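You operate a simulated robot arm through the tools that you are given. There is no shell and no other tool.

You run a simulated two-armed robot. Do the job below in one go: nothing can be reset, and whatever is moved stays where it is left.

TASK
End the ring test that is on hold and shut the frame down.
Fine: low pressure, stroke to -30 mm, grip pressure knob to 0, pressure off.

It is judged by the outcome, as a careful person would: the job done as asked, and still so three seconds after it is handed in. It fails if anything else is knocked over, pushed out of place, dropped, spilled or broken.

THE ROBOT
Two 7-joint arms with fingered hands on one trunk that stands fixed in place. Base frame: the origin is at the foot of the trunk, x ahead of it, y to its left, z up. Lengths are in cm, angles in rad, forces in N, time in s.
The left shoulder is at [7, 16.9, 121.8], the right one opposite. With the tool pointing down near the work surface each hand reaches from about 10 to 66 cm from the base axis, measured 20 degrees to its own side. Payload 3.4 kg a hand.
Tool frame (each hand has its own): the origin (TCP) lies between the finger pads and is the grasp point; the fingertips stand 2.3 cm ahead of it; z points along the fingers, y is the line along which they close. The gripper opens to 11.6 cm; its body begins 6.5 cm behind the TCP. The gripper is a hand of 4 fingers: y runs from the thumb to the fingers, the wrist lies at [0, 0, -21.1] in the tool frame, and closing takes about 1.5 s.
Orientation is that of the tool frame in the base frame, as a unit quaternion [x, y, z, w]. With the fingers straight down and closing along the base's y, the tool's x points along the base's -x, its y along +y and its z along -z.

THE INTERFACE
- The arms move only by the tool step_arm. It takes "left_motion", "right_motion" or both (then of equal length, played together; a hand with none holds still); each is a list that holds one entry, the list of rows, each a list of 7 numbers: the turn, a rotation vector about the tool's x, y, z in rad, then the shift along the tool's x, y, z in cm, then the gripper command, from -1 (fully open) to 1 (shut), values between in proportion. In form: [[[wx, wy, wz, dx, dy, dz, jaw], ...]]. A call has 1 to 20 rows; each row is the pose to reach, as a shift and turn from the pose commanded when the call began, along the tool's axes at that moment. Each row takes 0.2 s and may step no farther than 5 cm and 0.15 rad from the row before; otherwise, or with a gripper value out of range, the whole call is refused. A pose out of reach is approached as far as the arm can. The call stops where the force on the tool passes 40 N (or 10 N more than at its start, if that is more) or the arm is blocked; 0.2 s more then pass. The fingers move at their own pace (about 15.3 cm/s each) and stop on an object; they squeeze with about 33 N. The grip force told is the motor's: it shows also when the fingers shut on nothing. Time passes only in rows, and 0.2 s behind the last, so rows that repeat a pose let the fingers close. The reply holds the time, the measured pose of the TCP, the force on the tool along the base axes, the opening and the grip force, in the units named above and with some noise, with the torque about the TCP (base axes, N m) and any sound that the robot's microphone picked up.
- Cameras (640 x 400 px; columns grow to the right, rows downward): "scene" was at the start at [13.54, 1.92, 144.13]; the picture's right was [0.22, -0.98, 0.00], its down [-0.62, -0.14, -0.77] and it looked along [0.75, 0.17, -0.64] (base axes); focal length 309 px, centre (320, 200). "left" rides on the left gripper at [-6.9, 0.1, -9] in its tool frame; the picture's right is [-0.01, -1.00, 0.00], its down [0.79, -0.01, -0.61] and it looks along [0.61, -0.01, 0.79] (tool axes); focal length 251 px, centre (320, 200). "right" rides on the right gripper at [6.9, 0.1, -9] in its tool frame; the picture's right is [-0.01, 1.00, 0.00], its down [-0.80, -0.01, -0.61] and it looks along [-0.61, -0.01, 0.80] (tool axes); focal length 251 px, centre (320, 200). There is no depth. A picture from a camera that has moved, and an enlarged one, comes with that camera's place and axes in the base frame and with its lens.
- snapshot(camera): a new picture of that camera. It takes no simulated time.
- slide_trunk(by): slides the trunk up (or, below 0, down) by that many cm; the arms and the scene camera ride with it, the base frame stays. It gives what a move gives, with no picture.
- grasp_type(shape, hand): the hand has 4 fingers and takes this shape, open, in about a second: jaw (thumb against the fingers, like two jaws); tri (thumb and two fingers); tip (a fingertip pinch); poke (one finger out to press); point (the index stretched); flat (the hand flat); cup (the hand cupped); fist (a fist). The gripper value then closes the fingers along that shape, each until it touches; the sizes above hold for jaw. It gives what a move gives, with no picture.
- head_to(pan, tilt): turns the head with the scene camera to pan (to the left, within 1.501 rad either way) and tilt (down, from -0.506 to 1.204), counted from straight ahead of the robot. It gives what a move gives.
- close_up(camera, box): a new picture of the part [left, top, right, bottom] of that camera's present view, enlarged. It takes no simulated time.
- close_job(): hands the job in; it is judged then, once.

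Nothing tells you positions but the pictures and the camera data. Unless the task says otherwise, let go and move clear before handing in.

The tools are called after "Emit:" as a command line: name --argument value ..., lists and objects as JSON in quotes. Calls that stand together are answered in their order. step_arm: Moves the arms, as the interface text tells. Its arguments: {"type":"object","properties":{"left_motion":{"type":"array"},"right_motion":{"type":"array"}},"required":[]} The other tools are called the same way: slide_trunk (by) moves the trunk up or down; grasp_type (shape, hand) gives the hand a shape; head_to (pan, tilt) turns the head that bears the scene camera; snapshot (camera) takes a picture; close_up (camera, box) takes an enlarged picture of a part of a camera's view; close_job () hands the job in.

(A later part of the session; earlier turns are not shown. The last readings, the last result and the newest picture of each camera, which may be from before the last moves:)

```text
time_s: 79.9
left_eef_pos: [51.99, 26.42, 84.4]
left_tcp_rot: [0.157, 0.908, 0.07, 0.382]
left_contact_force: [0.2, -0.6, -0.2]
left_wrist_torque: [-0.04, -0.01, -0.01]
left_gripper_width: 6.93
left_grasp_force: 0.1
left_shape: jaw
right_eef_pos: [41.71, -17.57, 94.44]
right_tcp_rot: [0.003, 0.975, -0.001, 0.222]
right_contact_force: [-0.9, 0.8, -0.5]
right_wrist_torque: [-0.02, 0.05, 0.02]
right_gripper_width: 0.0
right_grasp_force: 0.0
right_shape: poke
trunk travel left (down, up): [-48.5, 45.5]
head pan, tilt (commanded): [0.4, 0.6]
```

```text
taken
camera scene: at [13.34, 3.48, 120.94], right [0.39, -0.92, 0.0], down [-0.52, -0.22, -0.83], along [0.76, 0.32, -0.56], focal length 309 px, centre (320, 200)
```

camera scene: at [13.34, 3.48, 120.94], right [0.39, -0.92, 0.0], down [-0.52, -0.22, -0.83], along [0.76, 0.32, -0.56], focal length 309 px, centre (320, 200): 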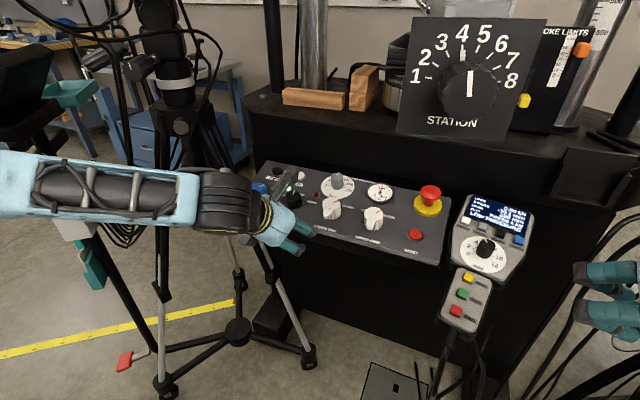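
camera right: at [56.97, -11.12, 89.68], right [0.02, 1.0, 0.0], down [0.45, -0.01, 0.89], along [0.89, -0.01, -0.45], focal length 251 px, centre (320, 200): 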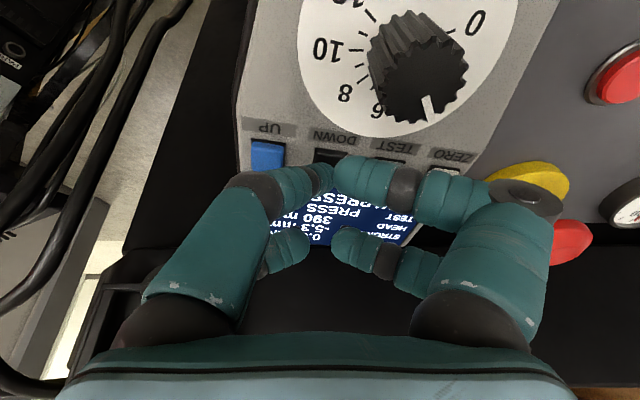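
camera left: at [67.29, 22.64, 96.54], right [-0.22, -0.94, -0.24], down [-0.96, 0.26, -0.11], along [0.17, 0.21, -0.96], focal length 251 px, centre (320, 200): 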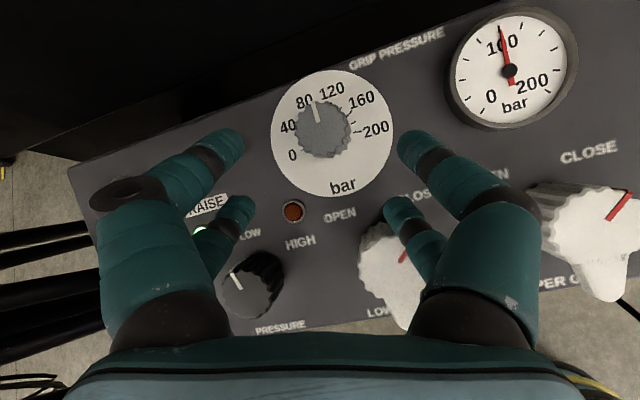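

Emit:
slide_trunk --by -6

Emit:
step_arm --left_motion '[[[0, 0, 0, -1.5, 0.3, -2.5, -0.2], [0, 0, 0, -4.0, 0.9, -5.5, -0.2], [0, 0, 0, -6.4, 1.5, -8.5, -0.2], [0, 0, 0, -7.9, 2.0, -11.0, -0.2]]]'

Emit:
snapshot --camera "scene"

```text
time_s: 80.9
left_eef_pos: [51.85, 26.56, 78.51]
left_tcp_rot: [0.156, 0.908, 0.071, 0.382]
left_contact_force: [-0.2, 0.6, -0.6]
left_wrist_torque: [0.03, 0.0, -0.03]
left_gripper_width: 6.93
left_grasp_force: 0.1
left_shape: jaw
right_eef_pos: [41.66, -17.71, 88.45]
right_tcp_rot: [0.003, 0.975, -0.002, 0.222]
right_contact_force: [-0.8, 0.4, -0.5]
right_wrist_torque: [0.02, 0.01, 0.04]
right_gripper_width: 0.0
right_grasp_force: 0.1
right_shape: poke
trunk travel left (down, up): [-42.5, 51.5]
head pan, tilt (commanded): [0.4, 0.6]
```

```text
time_s: 81.9
left_eef_pos: [49.62, 25.5, 91.9]
left_tcp_rot: [0.157, 0.908, 0.071, 0.382]
left_contact_force: [0.0, -1.1, -0.6]
left_wrist_torque: [0.03, 0.0, 0.0]
left_gripper_width: 6.91
left_grasp_force: 0.0
left_shape: jaw
right_eef_pos: [41.71, -17.55, 88.28]
right_tcp_rot: [0.004, 0.975, -0.002, 0.223]
right_contact_force: [-0.8, -0.1, 0.0]
right_wrist_torque: [0.03, -0.02, 0.0]
right_gripper_width: 0.0
right_grasp_force: 0.1
right_shape: poke
trunk travel left (down, up): [-42.5, 51.5]
head pan, tilt (commanded): [0.4, 0.6]
```

```text
taken
camera scene: at [13.31, 3.46, 114.94], right [0.39, -0.92, 0.0], down [-0.52, -0.22, -0.83], along [0.76, 0.32, -0.56], focal length 309 px, centre (320, 200)
```

scene: 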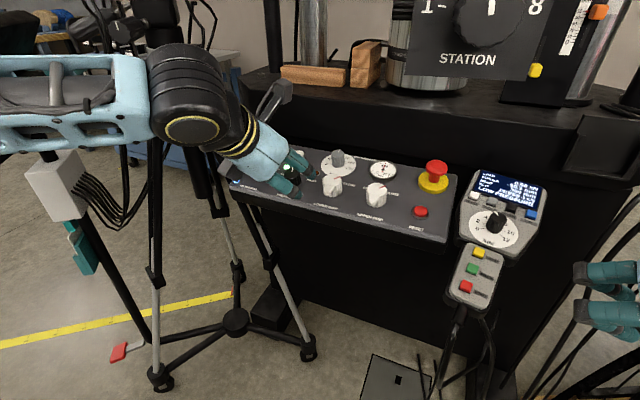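

Trunk lowered; the shoulder is now level with the hand. I'll bring the left hand back over the panel to the pre-grasp for the GRIP PRESSURE knob.

Emit:
step_arm --left_motion '[[[0.005, 0.014, 0, -1.85, 0.58, 3.15, -0.2], [0.01, 0.029, 0, -3.7, 1.17, 6.3, -0.2], [0.016, 0.043, 0, -5.55, 1.75, 9.4, -0.2], [0.021, 0.058, 0, -7.4, 2.33, 12.6, -0.2], [0.026, 0.072, 0, -9.27, 2.92, 15.73, -0.2]]]'

Emit:
snapshot --camera "left"

Emit:
snapshot --camera "scene"

```text
time_s: 83.1
left_eef_pos: [67.59, 25.39, 88.28]
left_tcp_rot: [0.158, 0.922, 0.064, 0.346]
left_contact_force: [0.6, -0.2, 0.9]
left_wrist_torque: [-0.04, 0.0, 0.0]
left_gripper_width: 6.92
left_grasp_force: 0.0
left_shape: jaw
right_eef_pos: [41.79, -17.64, 88.33]
right_tcp_rot: [0.003, 0.975, -0.002, 0.222]
right_contact_force: [-0.8, -0.4, 0.2]
right_wrist_torque: [-0.01, 0.0, 0.01]
right_gripper_width: 0.0
right_grasp_force: 0.1
right_shape: poke
trunk travel left (down, up): [-42.5, 51.5]
head pan, tilt (commanded): [0.4, 0.6]
```

```text
taken
camera left: at [66.48, 23.02, 99.1], right [-0.24, -0.94, -0.22], down [-0.97, 0.26, -0.04], along [0.09, 0.21, -0.97], focal length 251 px, centre (320, 200)
```

left: 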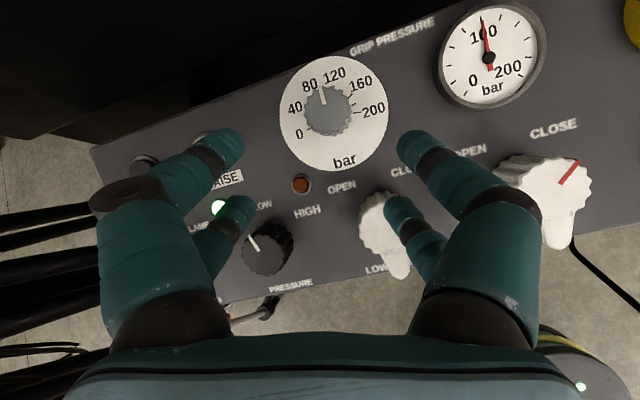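

```text
taken
camera scene: at [13.48, 3.45, 114.92], right [0.39, -0.92, 0.0], down [-0.52, -0.22, -0.82], along [0.76, 0.32, -0.57], focal length 309 px, centre (320, 200)
```

scene: 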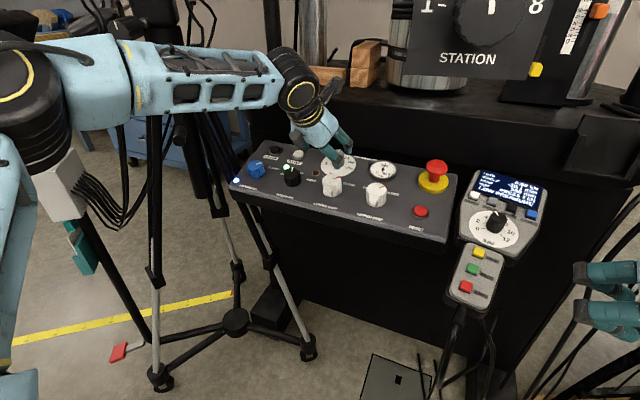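

Emit:
close_up --camera "left" --box '[260, 60, 400, 165]'

```text
3.81 times, centred on (330, 112) of left
camera zoom: at [66.48, 23.02, 99.1], right [-0.24, -0.94, -0.22], down [-0.97, 0.26, -0.04], along [0.09, 0.21, -0.97], focal length 958 px, centre (282, 533)
```

zoom: 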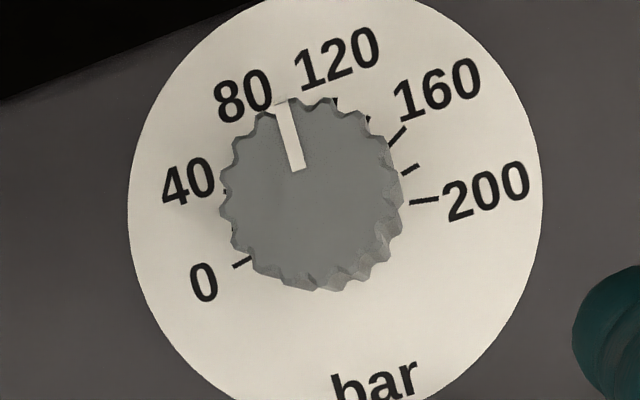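

Emit:
step_arm --left_motion '[[[0, 0, 0, -0.02, -0.42, 1.0, -0.2], [0, 0, 0, -0.04, -0.42, 2.0, -0.2], [0, 0, 0, -0.04, -0.42, 2.9, -0.2], [0, 0, 0, -0.04, -0.42, 3.7, -0.2], [0, 0, 0, -0.04, -0.42, 4.37, -0.2], [0, 0, 0, -0.04, -0.42, 4.37, -0.2]]]'

Emit:
close_up --camera "left" --box '[200, 90, 440, 260]'

Emit:
close_up --camera "scene" --box '[230, 120, 430, 240]'

```text
time_s: 84.5
left_eef_pos: [70.59, 24.89, 84.65]
left_tcp_rot: [0.158, 0.922, 0.065, 0.347]
left_contact_force: [0.9, 0.3, -0.4]
left_wrist_torque: [0.02, 0.01, 0.0]
left_gripper_width: 6.9
left_grasp_force: 0.0
left_shape: jaw
right_eef_pos: [41.81, -17.68, 88.21]
right_tcp_rot: [0.004, 0.975, -0.002, 0.223]
right_contact_force: [0.2, 0.1, 0.4]
right_wrist_torque: [-0.02, 0.01, -0.01]
right_gripper_width: 0.02
right_grasp_force: 0.0
right_shape: poke
trunk travel left (down, up): [-42.5, 51.5]
head pan, tilt (commanded): [0.4, 0.6]
```

```text
2.35 times, centred on (320, 175) of left
camera zoom: at [69.4, 22.57, 95.6], right [-0.24, -0.94, -0.22], down [-0.97, 0.25, -0.04], along [0.09, 0.21, -0.97], focal length 592 px, centre (320, 259)
```

zoom: 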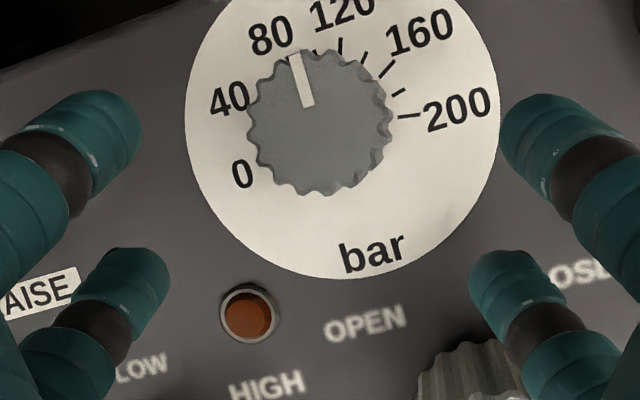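

```text
3.20 times, centred on (330, 180) of scene
camera zoom: at [13.35, 3.48, 114.93], right [0.39, -0.92, 0.0], down [-0.52, -0.22, -0.83], along [0.76, 0.32, -0.56], focal length 988 px, centre (288, 264)
```

zoom: 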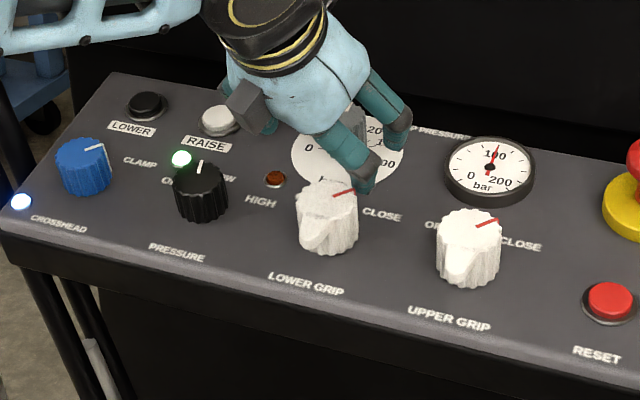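

The far finger pair straddles the knob. I'll close on it and check the grip.

Emit:
step_arm --left_motion '[[[0, 0, 0, 0, 0, 0, 0.1], [0, 0, 0, 0, 0, 0, 0.4], [0, 0, 0, 0, 0, 0, 0.6], [0, 0, 0, 0, 0, 0, 0.8], [0, 0, 0, 0, 0, 0, 0.9], [0, 0, 0, 0, 0, 0, 1], [0, 0, 0, 0, 0, 0, 1]]]'

Emit:
close_up --camera "left" --box '[200, 90, 440, 260]'

Emit:
close_up --camera "scene" --box '[230, 120, 430, 240]'

```text
time_s: 86.1
left_eef_pos: [70.45, 24.68, 84.67]
left_tcp_rot: [0.158, 0.922, 0.065, 0.348]
left_contact_force: [-4.5, -7.8, 0.5]
left_wrist_torque: [-0.05, 0.06, -0.26]
left_gripper_width: 0.17
left_grasp_force: 33.0
left_shape: jaw
right_eef_pos: [41.55, -17.82, 88.26]
right_tcp_rot: [0.004, 0.975, -0.001, 0.224]
right_contact_force: [-0.3, 0.7, 0.7]
right_wrist_torque: [-0.03, 0.0, -0.01]
right_gripper_width: 0.01
right_grasp_force: 0.0
right_shape: poke
trunk travel left (down, up): [-42.5, 51.5]
head pan, tilt (commanded): [0.4, 0.6]
```

```text
2.35 times, centred on (320, 175) of left
camera zoom: at [69.33, 22.33, 95.68], right [-0.24, -0.94, -0.22], down [-0.97, 0.26, -0.04], along [0.09, 0.21, -0.97], focal length 592 px, centre (320, 259)
```

zoom: 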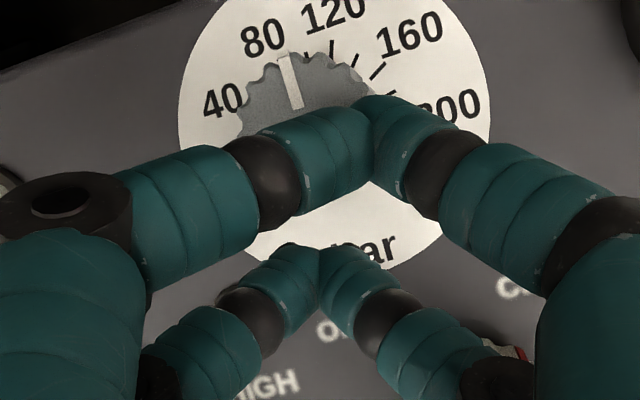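

```text
3.20 times, centred on (330, 180) of scene
camera zoom: at [13.28, 3.31, 114.95], right [0.39, -0.92, 0.0], down [-0.52, -0.22, -0.83], along [0.76, 0.32, -0.56], focal length 988 px, centre (288, 264)
```

zoom: 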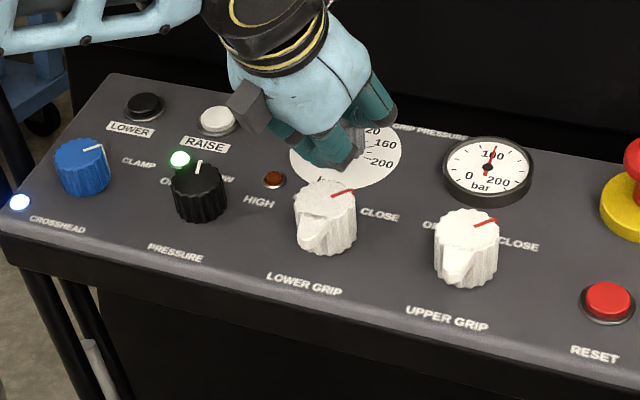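

The fingers closed just in front of the knob rather than around it. I'll open, tilt slightly more, move about 0.8 cm further forward, and try again.

Emit:
step_arm --left_motion '[[[0, 0, 0, 0, 0, 0, 0.4], [0, 0, 0, 0, 0, 0, 0], [0, 0, 0, 0, 0, 0, -0.2], [0, 0, 0, 0, 0, 0, -0.2], [-0.01, -0.03, 0, -0.35, 0, 0.03, -0.2], [-0.02, -0.057, 0, -0.7, 0, 0.07, -0.2], [-0.02, -0.057, 0, -0.8, 0, 0.07, -0.2]]]'

Emit:
close_up --camera "left" --box '[200, 90, 440, 260]'

```text
time_s: 87.7
left_eef_pos: [71.2, 24.7, 85.0]
left_tcp_rot: [0.156, 0.911, 0.07, 0.375]
left_contact_force: [0.2, 0.2, 0.3]
left_wrist_torque: [0.03, 0.01, 0.04]
left_gripper_width: 6.9
left_grasp_force: 0.2
left_shape: jaw
right_eef_pos: [41.74, -17.75, 88.27]
right_tcp_rot: [0.004, 0.975, -0.002, 0.222]
right_contact_force: [-0.4, -0.1, -0.5]
right_wrist_torque: [0.02, 0.0, -0.01]
right_gripper_width: 0.03
right_grasp_force: 0.1
right_shape: poke
trunk travel left (down, up): [-42.5, 51.5]
head pan, tilt (commanded): [0.4, 0.6]
```

```text
2.35 times, centred on (320, 175) of left
camera zoom: at [69.43, 22.32, 95.83], right [-0.23, -0.94, -0.24], down [-0.96, 0.26, -0.1], along [0.15, 0.21, -0.97], focal length 592 px, centre (320, 259)
```

zoom: 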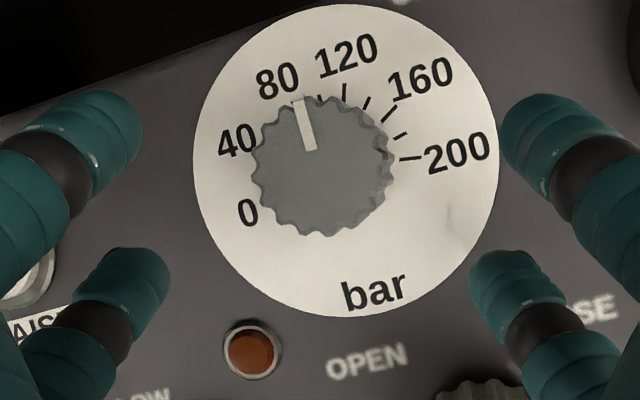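

Emit:
step_arm --left_motion '[[[0, 0, 0, 0.2, -0.05, 0, 0.1], [0, 0, 0, 0.2, -0.05, 0, 0.4], [0, 0, 0, 0.2, -0.05, 0, 0.6], [0, 0, 0, 0.2, -0.05, 0, 0.7], [0, 0, 0, 0.2, -0.05, 0, 0.8], [0, 0, 0, 0.2, -0.05, 0, 0.9], [0, 0, 0, 0.2, -0.05, 0, 1], [0, 0, 0, 0.2, -0.05, 0, 1]]]'

Emit:
close_up --camera "left" --box '[200, 90, 440, 260]'

Emit:
close_up --camera "scene" --box '[230, 120, 430, 240]'

```text
time_s: 89.5
left_eef_pos: [71.04, 24.58, 84.8]
left_tcp_rot: [0.157, 0.911, 0.07, 0.374]
left_contact_force: [-1.6, -3.9, 0.7]
left_wrist_torque: [-0.05, 0.03, -0.12]
left_gripper_width: 0.01
left_grasp_force: 33.0
left_shape: jaw
right_eef_pos: [41.61, -17.86, 88.4]
right_tcp_rot: [0.003, 0.975, 0.0, 0.222]
right_contact_force: [-0.3, 0.2, -0.7]
right_wrist_torque: [0.03, 0.01, -0.01]
right_gripper_width: 0.0
right_grasp_force: 0.1
right_shape: poke
trunk travel left (down, up): [-42.5, 51.5]
head pan, tilt (commanded): [0.4, 0.6]
```

```text
2.35 times, centred on (320, 175) of left
camera zoom: at [69.25, 22.25, 95.76], right [-0.23, -0.94, -0.24], down [-0.96, 0.26, -0.1], along [0.15, 0.21, -0.97], focal length 592 px, centre (320, 259)
```

zoom: 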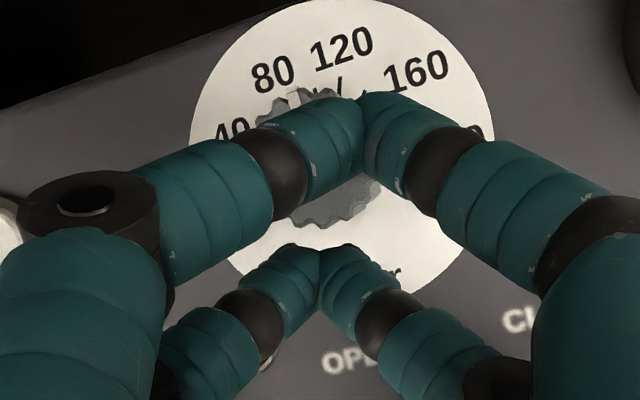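

```text
3.20 times, centred on (330, 180) of scene
camera zoom: at [13.33, 3.39, 114.94], right [0.39, -0.92, 0.0], down [-0.52, -0.22, -0.83], along [0.76, 0.32, -0.56], focal length 988 px, centre (288, 264)
```

zoom: 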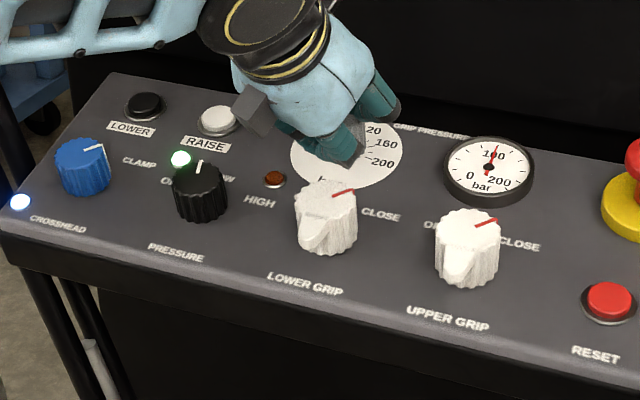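

The fingers closed over the top of the knob, so it sits lower than I assumed. I'll open, go about 0.9 cm deeper and slightly back, and close again.

Emit:
step_arm --left_motion '[[[0, 0, 0, 0, 0, -0.4, 0.4], [0, 0, 0, 0, 0, -0.4, 0.1], [0, 0, 0, 0.3, 0, -0.2, -0.1], [0, 0, 0, 0.6, 0, 0.0, -0.1], [0, 0, 0, 0.73, 0, 0.3, -0.1], [0, 0, 0, 0.73, 0, 0.61, -0.1], [0, 0, 0, 0.73, 0, 0.61, -0.1]]]'

Emit:
close_up --camera "left" --box '[200, 90, 440, 260]'

Emit:
close_up --camera "scene" --box '[270, 130, 400, 220]'

```text
time_s: 91.1
left_eef_pos: [70.88, 24.93, 83.95]
left_tcp_rot: [0.156, 0.911, 0.07, 0.376]
left_contact_force: [-0.5, -0.1, 0.7]
left_wrist_torque: [-0.04, 0.06, -0.04]
left_gripper_width: 6.29
left_grasp_force: 0.0
left_shape: jaw
right_eef_pos: [41.69, -17.58, 88.38]
right_tcp_rot: [0.004, 0.975, -0.001, 0.223]
right_contact_force: [0.3, 0.0, 0.0]
right_wrist_torque: [-0.01, 0.04, 0.0]
right_gripper_width: 0.0
right_grasp_force: 0.1
right_shape: poke
trunk travel left (down, up): [-42.5, 51.5]
head pan, tilt (commanded): [0.4, 0.6]
```

```text
2.35 times, centred on (320, 175) of left
camera zoom: at [69.18, 22.55, 94.76], right [-0.23, -0.94, -0.24], down [-0.96, 0.26, -0.1], along [0.15, 0.21, -0.97], focal length 592 px, centre (320, 259)
```

zoom: 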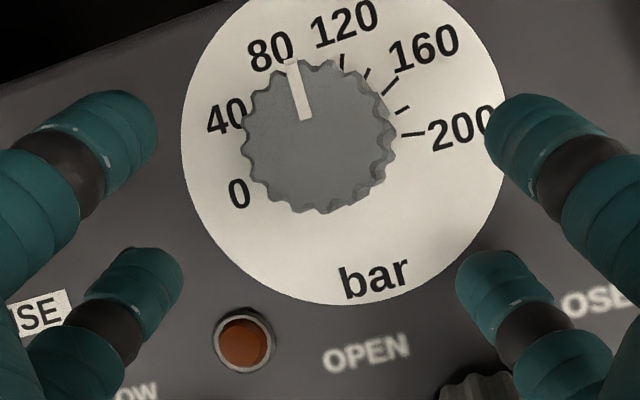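

```text
4.44 times, centred on (335, 175) of scene
camera zoom: at [13.33, 3.47, 114.94], right [0.39, -0.92, 0.0], down [-0.52, -0.22, -0.83], along [0.76, 0.32, -0.56], focal length 1373 px, centre (253, 311)
```

zoom: 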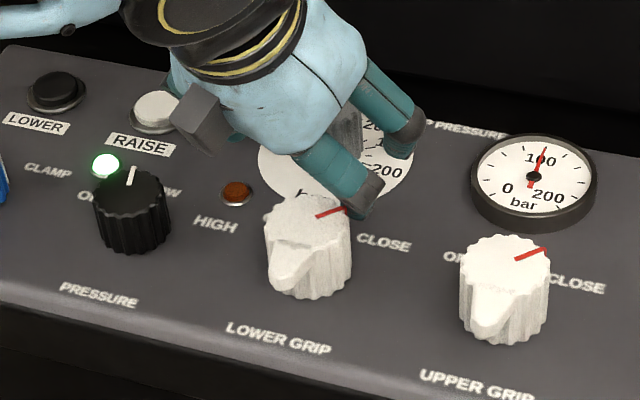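

Emit:
step_arm --left_motion '[[[0, 0, 0, 0, 0, 0.15, 0.2], [0, 0, 0, 0, 0, 0.25, 0.4], [0, 0, 0, 0, 0, 0.25, 0.5], [0, 0, 0, 0, 0, 0.25, 0.6], [0, 0, 0, 0, 0, 0.25, 0.7], [0, 0, 0, 0, 0, 0.25, 0.8], [0, 0, 0, 0, 0, 0.25, 0.9], [0, 0, 0, 0, 0, 0.25, 0.9]]]'

Emit:
close_up --camera "left" --box '[200, 90, 440, 260]'

Emit:
close_up --camera "scene" --box '[270, 130, 400, 220]'

```text
time_s: 92.9
left_eef_pos: [71.16, 24.96, 83.75]
left_tcp_rot: [0.156, 0.911, 0.07, 0.375]
left_contact_force: [2.0, -1.1, 3.0]
left_wrist_torque: [-0.01, -0.03, 0.01]
left_gripper_width: 1.49
left_grasp_force: 32.8
left_shape: jaw
right_eef_pos: [41.67, -17.6, 88.32]
right_tcp_rot: [0.004, 0.975, -0.001, 0.223]
right_contact_force: [0.3, 1.2, -0.1]
right_wrist_torque: [-0.01, 0.0, 0.01]
right_gripper_width: 0.0
right_grasp_force: 0.1
right_shape: poke
trunk travel left (down, up): [-42.5, 51.5]
head pan, tilt (commanded): [0.4, 0.6]
```

```text
2.35 times, centred on (320, 175) of left
camera zoom: at [69.39, 22.57, 94.6], right [-0.23, -0.94, -0.24], down [-0.96, 0.26, -0.1], along [0.15, 0.21, -0.97], focal length 592 px, centre (320, 259)
```

zoom: 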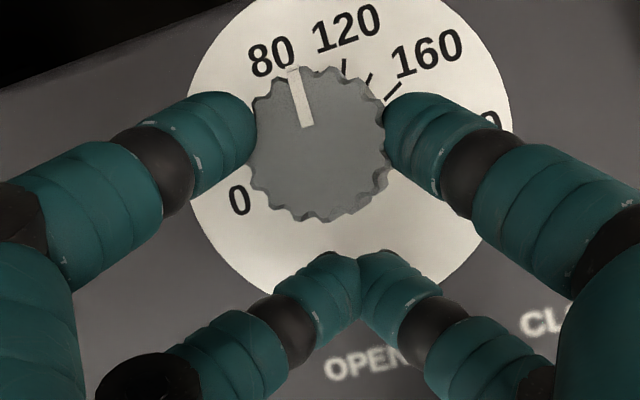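

```text
4.44 times, centred on (335, 175) of scene
camera zoom: at [13.36, 3.44, 114.94], right [0.39, -0.92, 0.0], down [-0.52, -0.22, -0.83], along [0.76, 0.32, -0.56], focal length 1373 px, centre (253, 311)
```

zoom: 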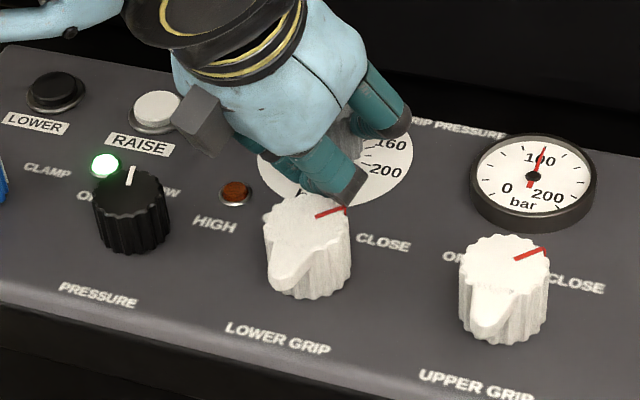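

The far pair now pinches the knob squarely on both sides. I'll rotate counterclockwise about the knob by 0.7 rad and see whether it follows.

Emit:
step_arm --left_motion '[[[0, 0, 0, 0, 0, 0, 1], [0, 0, 0, 0, 0, 0, 1], [0, 0, -0.14, 0, -0.21, 0, 1], [0, 0, -0.28, -0.03, -0.42, 0, 1], [0, 0, -0.42, -0.09, -0.62, 0, 1], [0, 0, -0.56, -0.18, -0.81, 0, 1], [0, 0, -0.7, -0.29, -0.99, 0, 1], [0, 0, -0.7, -0.29, -0.99, 0, 1]]]'

Emit:
close_up --camera "left" --box '[200, 90, 440, 260]'

Emit:
close_up --camera "scene" --box '[230, 120, 430, 240]'

```text
time_s: 94.7
left_eef_pos: [71.05, 24.26, 83.71]
left_tcp_rot: [-0.168, 0.909, -0.063, 0.376]
left_contact_force: [7.7, 9.2, 3.1]
left_wrist_torque: [0.61, 0.17, 0.34]
left_gripper_width: 1.39
left_grasp_force: 32.4
left_shape: jaw
right_eef_pos: [41.8, -17.47, 88.41]
right_tcp_rot: [0.002, 0.975, -0.002, 0.222]
right_contact_force: [0.8, 0.2, 0.4]
right_wrist_torque: [0.01, 0.0, 0.01]
right_gripper_width: 0.0
right_grasp_force: 0.0
right_shape: poke
trunk travel left (down, up): [-42.5, 51.5]
head pan, tilt (commanded): [0.4, 0.6]
```

```text
2.35 times, centred on (320, 175) of left
camera zoom: at [69.28, 26.56, 94.44], right [0.26, -0.93, 0.25], down [-0.95, -0.29, -0.09], along [0.16, -0.21, -0.96], focal length 592 px, centre (320, 259)
```

zoom: 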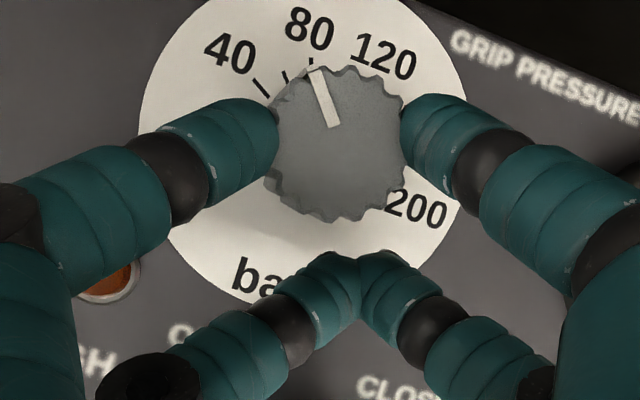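

```text
3.20 times, centred on (330, 180) of scene
camera zoom: at [13.48, 3.66, 114.91], right [0.39, -0.92, 0.0], down [-0.52, -0.22, -0.82], along [0.76, 0.32, -0.57], focal length 988 px, centre (288, 264)
```

zoom: 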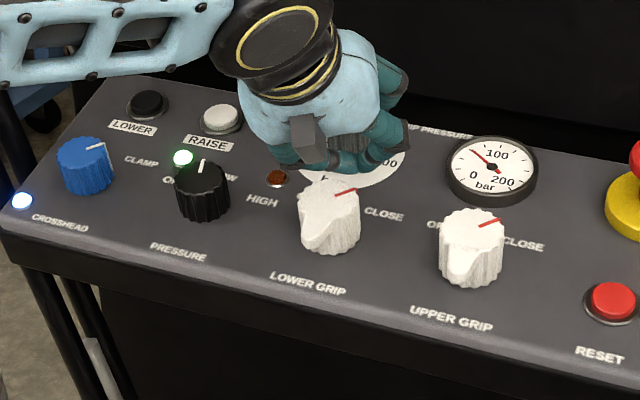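

The knob follows: the gauge fell to about 60. I'll open a little while lifting along the knob axis, rotate the hand back, and regrip for the next stroke.

Emit:
step_arm --left_motion '[[[0, 0, 0, -0.09, -0.03, -0.18, 0.7], [0, 0, 0, -0.22, -0.08, -0.44, 0.5], [0, 0, 0, -0.4, -0.15, -0.8, 0.4], [0, 0, 0, -0.62, -0.23, -1.24, 0.2], [0, 0, 0, -0.79, -0.3, -1.59, 0.1], [0, 0, 0.14, -0.82, -0.09, -1.59, 0], [0, 0, 0.28, -0.88, 0.11, -1.59, -0.1], [0, 0, 0.42, -0.96, 0.3, -1.59, -0.1], [0, 0, 0.56, -1.07, 0.48, -1.59, -0.1], [0, 0, 0.7, -1.21, 0.64, -1.59, -0.1], [0, 0, 0.7, -1.21, 0.64, -1.59, -0.1]]]'

Emit:
close_up --camera "left" --box '[200, 90, 440, 260]'

Emit:
close_up --camera "scene" --box '[230, 120, 430, 240]'

```text
time_s: 97.1
left_eef_pos: [70.6, 24.91, 85.47]
left_tcp_rot: [0.157, 0.911, 0.069, 0.374]
left_contact_force: [-0.3, -0.8, -0.3]
left_wrist_torque: [0.0, 0.02, -0.04]
left_gripper_width: 6.32
left_grasp_force: 0.0
left_shape: jaw
right_eef_pos: [41.65, -17.6, 88.33]
right_tcp_rot: [0.003, 0.975, -0.001, 0.222]
right_contact_force: [0.3, 0.2, 0.0]
right_wrist_torque: [0.0, 0.02, -0.03]
right_gripper_width: 0.0
right_grasp_force: 0.1
right_shape: poke
trunk travel left (down, up): [-42.5, 51.5]
head pan, tilt (commanded): [0.4, 0.6]
```

```text
2.35 times, centred on (320, 175) of left
camera zoom: at [68.91, 22.58, 96.33], right [-0.23, -0.94, -0.24], down [-0.96, 0.26, -0.1], along [0.15, 0.21, -0.97], focal length 592 px, centre (320, 259)
```

zoom: 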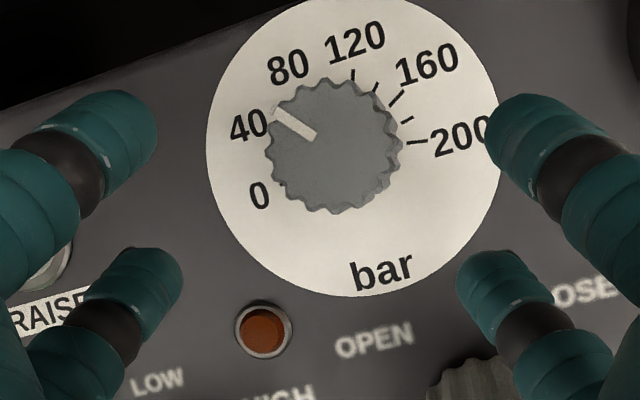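

```text
3.20 times, centred on (330, 180) of scene
camera zoom: at [13.36, 3.48, 114.93], right [0.39, -0.92, 0.0], down [-0.52, -0.22, -0.82], along [0.76, 0.32, -0.57], focal length 988 px, centre (288, 264)
```

zoom: 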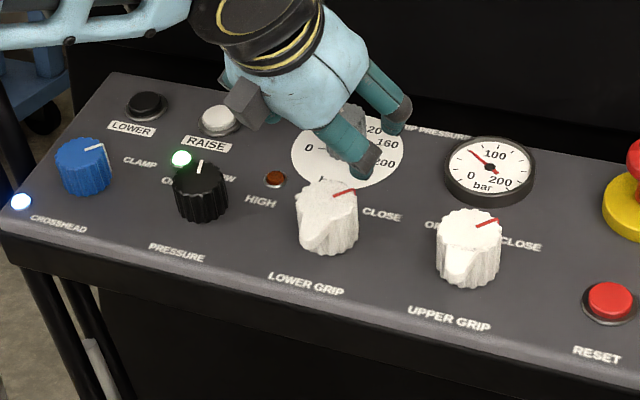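

Emit:
step_arm --left_motion '[[[0, 0, 0, 0.4, -0.23, 0.5, -0.1], [0, 0, 0, 0.79, -0.23, 1.0, -0.1], [0, 0, 0, 0.79, -0.23, 1.61, -0.1], [0, 0, 0, 0.79, -0.23, 1.61, 0.2], [0, 0, 0, 0.79, -0.23, 1.61, 0.5], [0, 0, 0, 0.79, -0.23, 1.61, 0.6], [0, 0, 0, 0.79, -0.23, 1.61, 0.7], [0, 0, 0, 0.79, -0.23, 1.61, 0.8], [0, 0, 0, 0.79, -0.23, 1.61, 1], [0, 0, 0, 0.79, -0.23, 1.61, 1]]]'

Emit:
close_up --camera "left" --box '[200, 90, 440, 260]'

```text
time_s: 99.3
left_eef_pos: [71.09, 24.89, 83.93]
left_tcp_rot: [0.156, 0.911, 0.071, 0.375]
left_contact_force: [3.5, -1.1, 3.1]
left_wrist_torque: [-0.04, 0.0, 0.02]
left_gripper_width: 1.47
left_grasp_force: 32.5
left_shape: jaw
right_eef_pos: [41.77, -17.64, 88.34]
right_tcp_rot: [0.003, 0.975, -0.002, 0.222]
right_contact_force: [-0.2, 0.2, 0.4]
right_wrist_torque: [0.0, -0.03, 0.01]
right_gripper_width: 0.0
right_grasp_force: 0.1
right_shape: poke
trunk travel left (down, up): [-42.5, 51.5]
head pan, tilt (commanded): [0.4, 0.6]
```

```text
2.35 times, centred on (320, 175) of left
camera zoom: at [69.41, 22.54, 94.57], right [-0.23, -0.94, -0.24], down [-0.96, 0.26, -0.1], along [0.15, 0.21, -0.97], focal length 592 px, centre (320, 259)
```

zoom: 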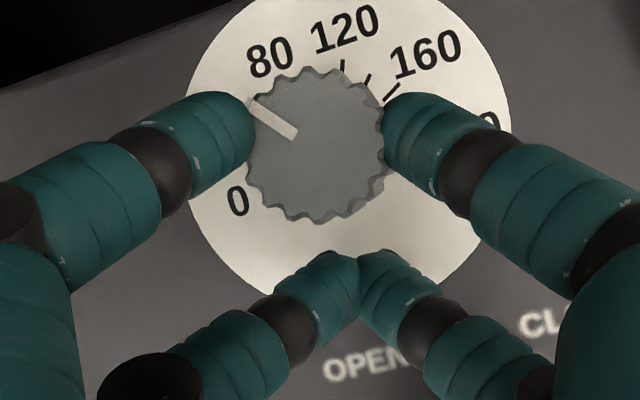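

Gripped again just as before. Second stroke counterclockwise.

Emit:
step_arm --left_motion '[[[0, 0, -0.14, 0, -0.21, 0, 1], [0, 0, -0.28, -0.03, -0.42, 0, 1], [0, 0, -0.42, -0.09, -0.62, 0, 1], [0, 0, -0.56, -0.18, -0.81, 0, 1], [0, 0, -0.7, -0.29, -0.99, 0, 1], [0, 0, -0.7, -0.29, -0.99, 0, 1]]]'

Emit:
close_up --camera "left" --box '[200, 90, 440, 260]'

Emit:
close_up --camera "scene" --box '[230, 120, 430, 240]'

```text
time_s: 100.7
left_eef_pos: [71.3, 24.14, 83.57]
left_tcp_rot: [-0.168, 0.909, -0.062, 0.376]
left_contact_force: [0.9, 8.0, 1.3]
left_wrist_torque: [0.59, 0.18, 0.35]
left_gripper_width: 1.37
left_grasp_force: 32.9
left_shape: jaw
right_eef_pos: [41.73, -17.53, 88.39]
right_tcp_rot: [0.003, 0.975, -0.002, 0.223]
right_contact_force: [-1.0, 0.3, 0.2]
right_wrist_torque: [0.01, -0.03, 0.01]
right_gripper_width: 0.0
right_grasp_force: 0.2
right_shape: poke
trunk travel left (down, up): [-42.5, 51.5]
head pan, tilt (commanded): [0.4, 0.6]
```

```text
2.35 times, centred on (320, 175) of left
camera zoom: at [69.41, 26.57, 94.45], right [0.26, -0.93, 0.25], down [-0.95, -0.29, -0.09], along [0.16, -0.21, -0.96], focal length 592 px, centre (320, 259)
```

zoom: 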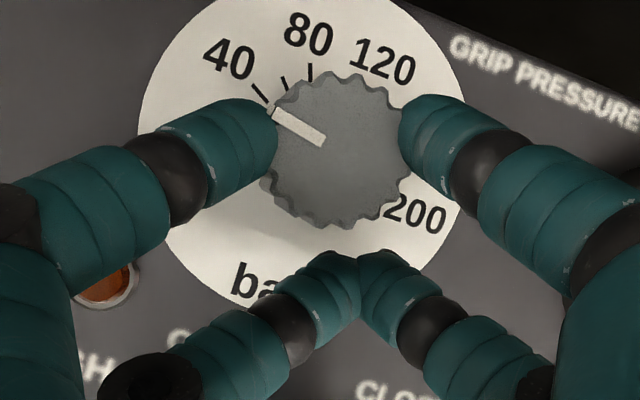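

```text
3.20 times, centred on (330, 180) of scene
camera zoom: at [13.35, 3.62, 114.93], right [0.39, -0.92, 0.0], down [-0.52, -0.22, -0.82], along [0.76, 0.32, -0.57], focal length 988 px, centre (288, 264)
```

zoom: 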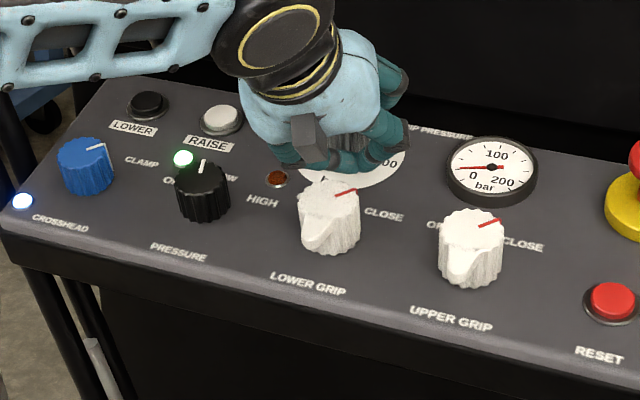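

Gauge near 20 now; roughly 26° to go. I'll regrip for a third stroke.

Emit:
step_arm --left_motion '[[[0, 0, 0, -0.09, -0.03, -0.18, 0.7], [0, 0, 0, -0.22, -0.08, -0.44, 0.5], [0, 0, 0, -0.4, -0.15, -0.8, 0.4], [0, 0, 0, -0.62, -0.23, -1.24, 0.2], [0, 0, 0, -0.79, -0.3, -1.59, 0.1], [0, 0, 0.14, -0.82, -0.09, -1.59, 0], [0, 0, 0.28, -0.88, 0.11, -1.59, -0.1], [0, 0, 0.42, -0.96, 0.3, -1.59, -0.1], [0, 0, 0.56, -1.07, 0.48, -1.59, -0.1], [0, 0, 0.7, -1.21, 0.64, -1.59, -0.1], [0, 0, 0.7, -1.21, 0.64, -1.59, -0.1]]]'

Emit:
close_up --camera "left" --box '[200, 90, 440, 260]'

```text
time_s: 103.1
left_eef_pos: [70.62, 24.99, 85.5]
left_tcp_rot: [0.157, 0.911, 0.07, 0.376]
left_contact_force: [0.4, -0.4, 0.7]
left_wrist_torque: [0.02, -0.01, 0.04]
left_gripper_width: 6.3
left_grasp_force: 0.1
left_shape: jaw
right_eef_pos: [41.64, -17.6, 88.24]
right_tcp_rot: [0.003, 0.975, -0.002, 0.222]
right_contact_force: [-0.7, 0.0, 0.0]
right_wrist_torque: [-0.03, -0.02, 0.03]
right_gripper_width: 0.0
right_grasp_force: 0.0
right_shape: poke
trunk travel left (down, up): [-42.5, 51.5]
head pan, tilt (commanded): [0.4, 0.6]
```

```text
2.35 times, centred on (320, 175) of left
camera zoom: at [68.91, 22.65, 96.36], right [-0.23, -0.94, -0.24], down [-0.96, 0.26, -0.1], along [0.15, 0.21, -0.97], focal length 592 px, centre (320, 259)
```

zoom: 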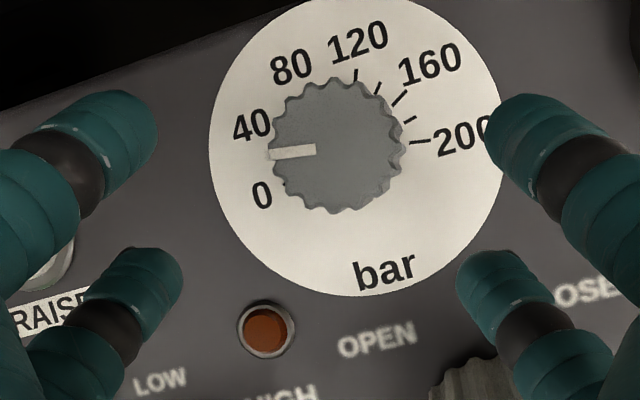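

Emit:
step_arm --left_motion '[[[0, 0, 0, 0.4, -0.23, 0.5, -0.1], [0, 0, 0, 0.79, -0.25, 1.0, -0.1], [0, 0, 0, 0.79, -0.25, 1.63, -0.1], [0, 0, 0, 0.79, -0.25, 1.63, 0.2], [0, 0, 0, 0.79, -0.25, 1.63, 0.5], [0, 0, 0, 0.79, -0.25, 1.63, 0.6], [0, 0, 0, 0.79, -0.25, 1.63, 0.7], [0, 0, 0, 0.79, -0.25, 1.63, 0.8], [0, 0, 0, 0.79, -0.25, 1.63, 1], [0, 0, 0, 0.79, -0.25, 1.63, 1]]]'

Emit:
step_arm --left_motion '[[[0, 0, -0.12, 0, -0.18, 0, 1], [0, 0, -0.24, -0.02, -0.36, 0, 1], [0, 0, -0.36, -0.06, -0.53, 0, 1], [0, 0, -0.48, -0.12, -0.7, 0, 1], [0, 0, -0.48, -0.12, -0.7, 0, 1]]]'

Emit:
close_up --camera "left" --box '[200, 90, 440, 260]'

Emit:
close_up --camera "scene" --box '[230, 120, 430, 240]'

```text
time_s: 105.3
left_eef_pos: [71.38, 25.01, 83.61]
left_tcp_rot: [0.156, 0.911, 0.07, 0.375]
left_contact_force: [2.3, -1.0, 0.2]
left_wrist_torque: [-0.11, 0.07, -0.06]
left_gripper_width: 1.1
left_grasp_force: 33.5
left_shape: jaw
right_eef_pos: [41.75, -17.59, 88.4]
right_tcp_rot: [0.003, 0.975, -0.002, 0.223]
right_contact_force: [0.7, -0.5, -0.3]
right_wrist_torque: [-0.02, -0.02, 0.01]
right_gripper_width: 0.0
right_grasp_force: 0.0
right_shape: poke
trunk travel left (down, up): [-42.5, 51.5]
head pan, tilt (commanded): [0.4, 0.6]
```

```text
time_s: 106.5
left_eef_pos: [71.43, 24.56, 83.62]
left_tcp_rot: [-0.066, 0.922, -0.022, 0.381]
left_contact_force: [13.3, 6.8, 7.6]
left_wrist_torque: [0.57, 0.0, -0.1]
left_gripper_width: 1.09
left_grasp_force: 33.1
left_shape: jaw
right_eef_pos: [41.8, -17.53, 88.33]
right_tcp_rot: [0.003, 0.975, -0.001, 0.223]
right_contact_force: [-0.1, 0.3, 0.4]
right_wrist_torque: [0.02, -0.01, -0.01]
right_gripper_width: 0.0
right_grasp_force: 0.0
right_shape: poke
trunk travel left (down, up): [-42.5, 51.5]
head pan, tilt (commanded): [0.4, 0.6]
```

```text
2.35 times, centred on (320, 175) of left
camera zoom: at [69.78, 25.33, 94.68], right [0.11, -0.99, 0.1], down [-0.98, -0.12, -0.12], along [0.14, -0.08, -0.99], focal length 592 px, centre (320, 259)
```

zoom: 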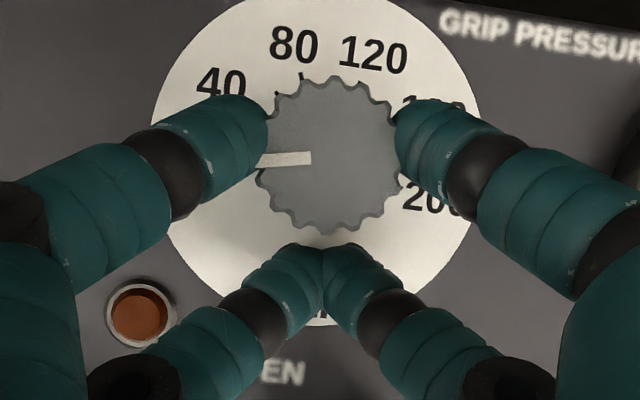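

```text
3.20 times, centred on (330, 180) of scene
camera zoom: at [13.49, 3.56, 114.92], right [0.39, -0.92, 0.0], down [-0.52, -0.22, -0.82], along [0.76, 0.32, -0.57], focal length 988 px, centre (288, 264)
```

zoom: 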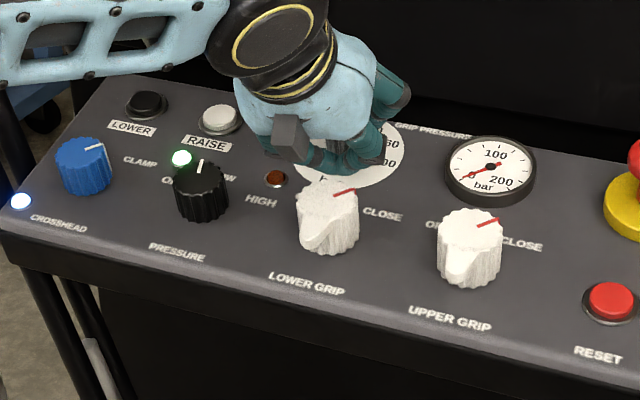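

Nearly there, with the pointer about 5° from 0. I'll turn a bit more against the end.

Emit:
step_arm --left_motion '[[[0, 0, -0.1, 0, -0.15, 0, 1], [0, 0, -0.18, -0.01, -0.27, 0, 1], [0, 0, -0.18, -0.01, -0.27, 0, 1]]]'

Emit:
close_up --camera "left" --box '[200, 90, 440, 260]'

Emit:
close_up --camera "scene" --box '[270, 130, 400, 220]'

```text
time_s: 107.3
left_eef_pos: [71.25, 24.27, 83.67]
left_tcp_rot: [-0.148, 0.913, -0.055, 0.377]
left_contact_force: [10.2, 6.8, 3.6]
left_wrist_torque: [0.67, 0.03, -0.25]
left_gripper_width: 1.07
left_grasp_force: 32.9
left_shape: jaw
right_eef_pos: [41.77, -17.63, 88.28]
right_tcp_rot: [0.004, 0.975, -0.002, 0.222]
right_contact_force: [0.4, 0.8, 0.4]
right_wrist_torque: [0.01, 0.02, 0.01]
right_gripper_width: 0.02
right_grasp_force: 0.1
right_shape: poke
trunk travel left (down, up): [-42.5, 51.5]
head pan, tilt (commanded): [0.4, 0.6]
```

```text
2.35 times, centred on (320, 175) of left
camera zoom: at [69.53, 26.25, 94.45], right [0.23, -0.95, 0.22], down [-0.96, -0.26, -0.1], along [0.15, -0.19, -0.97], focal length 592 px, centre (320, 259)
```

zoom: 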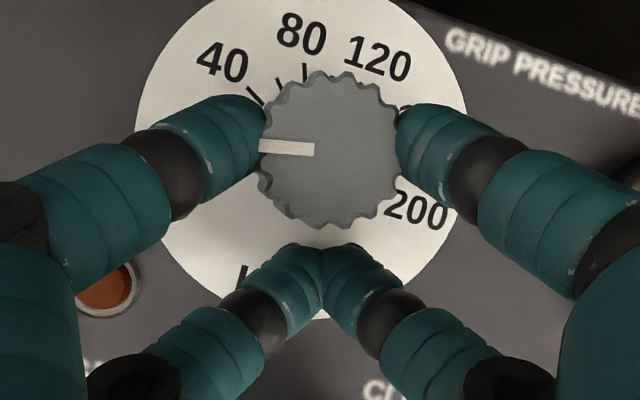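

```text
4.44 times, centred on (335, 175) of scene
camera zoom: at [13.45, 3.57, 114.91], right [0.39, -0.92, 0.0], down [-0.52, -0.22, -0.82], along [0.76, 0.32, -0.57], focal length 1373 px, centre (253, 311)
```

zoom: 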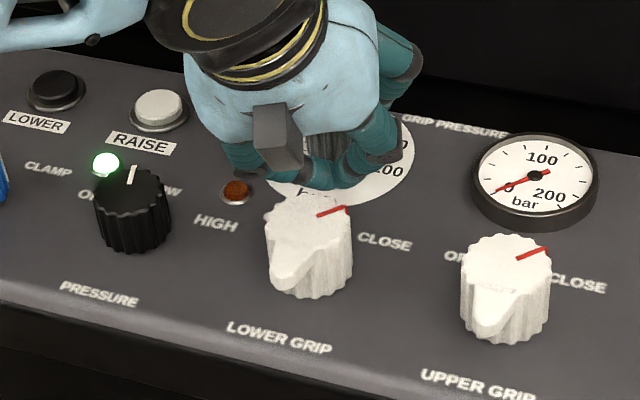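

The pointer stopped turning while the hand went on, and the gauge points at 0, so it appears to be at the end stop. I'll release, lift off, and check.

Emit:
step_arm --left_motion '[[[0, 0, 0, -0.09, -0.03, -0.18, 0.7], [0, 0, 0, -0.22, -0.08, -0.44, 0.5], [0, 0, 0, -0.4, -0.15, -0.8, 0.4], [0, 0, 0, -0.62, -0.23, -1.24, 0.2], [0, 0, 0, -0.79, -0.3, -1.7, 0.1], [0, 0, 0.12, -0.8, -0.3, -3.0, 0], [0, 0, 0.3, -0.9, -0.1, -4.0, -0.1]]]'

Emit:
snapshot --camera "left"

Emit:
close_up --camera "left" --box '[250, 50, 410, 170]'

Emit:
close_up --camera "scene" --box '[230, 120, 430, 240]'

```text
refused: row 7 steps farther than a row can; nothing moved
```

```text
taken
camera left: at [69.53, 26.25, 94.45], right [0.23, -0.95, 0.22], down [-0.96, -0.26, -0.1], along [0.15, -0.19, -0.97], focal length 251 px, centre (320, 200)
```

left: 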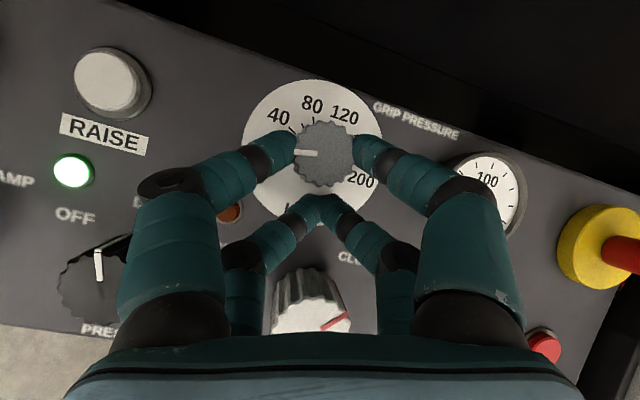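

```text
3.33 times, centred on (330, 110) of left
camera zoom: at [69.53, 26.25, 94.45], right [0.23, -0.95, 0.22], down [-0.96, -0.26, -0.1], along [0.15, -0.19, -0.97], focal length 838 px, centre (287, 500)
```

zoom: 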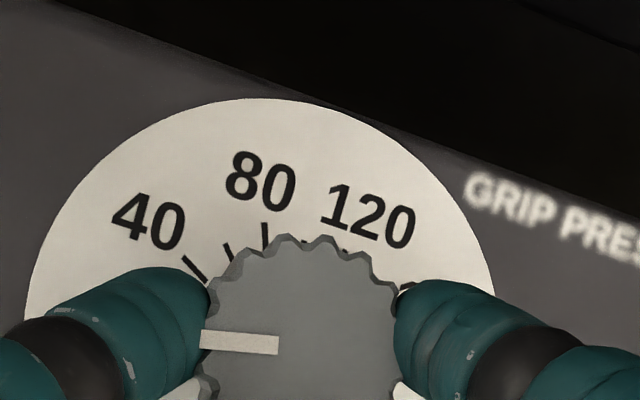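

```text
3.20 times, centred on (330, 180) of scene
camera zoom: at [13.45, 3.57, 114.91], right [0.39, -0.92, 0.0], down [-0.52, -0.22, -0.82], along [0.76, 0.32, -0.57], focal length 988 px, centre (288, 264)
```

zoom: 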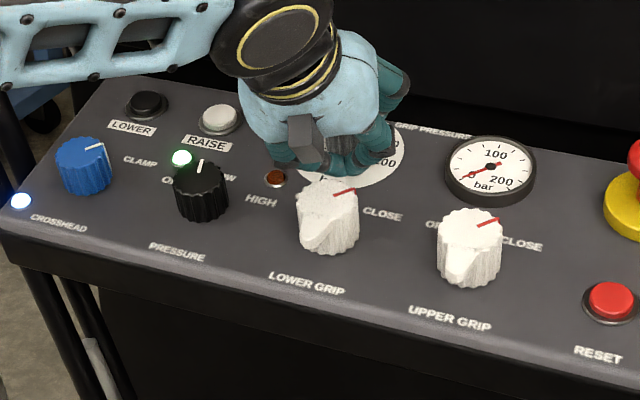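

Emit:
step_arm --left_motion '[[[0, 0, 0, -0.09, -0.03, -0.18, 0.7], [0, 0, 0, -0.22, -0.08, -0.44, 0.5], [0, 0, 0, -0.4, -0.15, -0.8, 0.4], [0, 0, 0, -0.62, -0.23, -1.24, 0.2], [0, 0, 0, -0.79, -0.3, -1.7, 0.1], [0, 0, 0.12, -0.8, -0.3, -2.8, 0], [0, 0, 0.24, -0.9, -0.2, -3.8, -0.1], [0, 0, 0.32, -0.9, -0.2, -4.5, -0.1]]]'

Emit:
close_up --camera "left" --box '[250, 50, 410, 170]'

Emit:
close_up --camera "scene" --box '[230, 120, 430, 240]'

```text
time_s: 109.1
left_eef_pos: [68.67, 24.14, 87.49]
left_tcp_rot: [0.0, 0.924, 0.005, 0.381]
left_contact_force: [-0.5, 0.0, -0.9]
left_wrist_torque: [-0.02, 0.0, -0.01]
left_gripper_width: 6.32
left_grasp_force: 0.0
left_shape: jaw
right_eef_pos: [41.68, -17.67, 88.44]
right_tcp_rot: [0.004, 0.975, -0.002, 0.222]
right_contact_force: [-0.5, -0.3, 0.2]
right_wrist_torque: [0.0, 0.02, 0.02]
right_gripper_width: 0.02
right_grasp_force: 0.0
right_shape: poke
trunk travel left (down, up): [-42.5, 51.5]
head pan, tilt (commanded): [0.4, 0.6]
```

```text
3.33 times, centred on (330, 110) of left
camera zoom: at [67.09, 24.04, 98.64], right [0.01, -1.0, 0.0], down [-0.99, -0.01, -0.13], along [0.13, 0.0, -0.99], focal length 838 px, centre (287, 500)
```

zoom: 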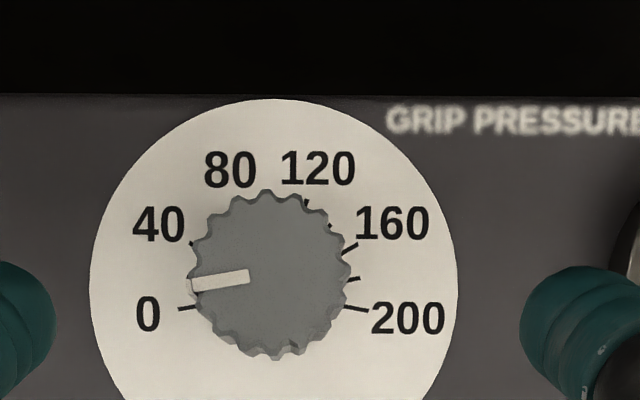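

```text
3.20 times, centred on (330, 180) of scene
camera zoom: at [13.35, 3.47, 114.93], right [0.39, -0.92, 0.0], down [-0.52, -0.22, -0.83], along [0.76, 0.32, -0.56], focal length 988 px, centre (288, 264)
```

zoom: 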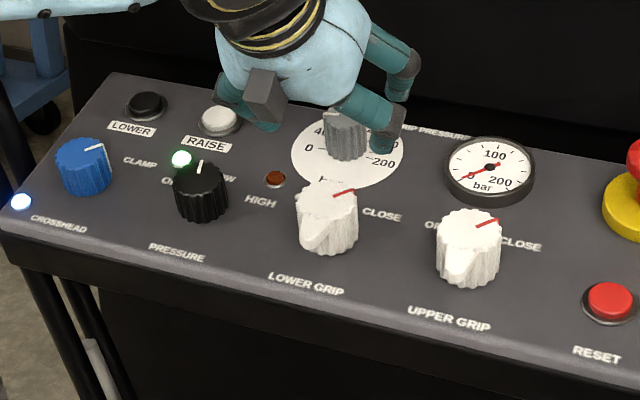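

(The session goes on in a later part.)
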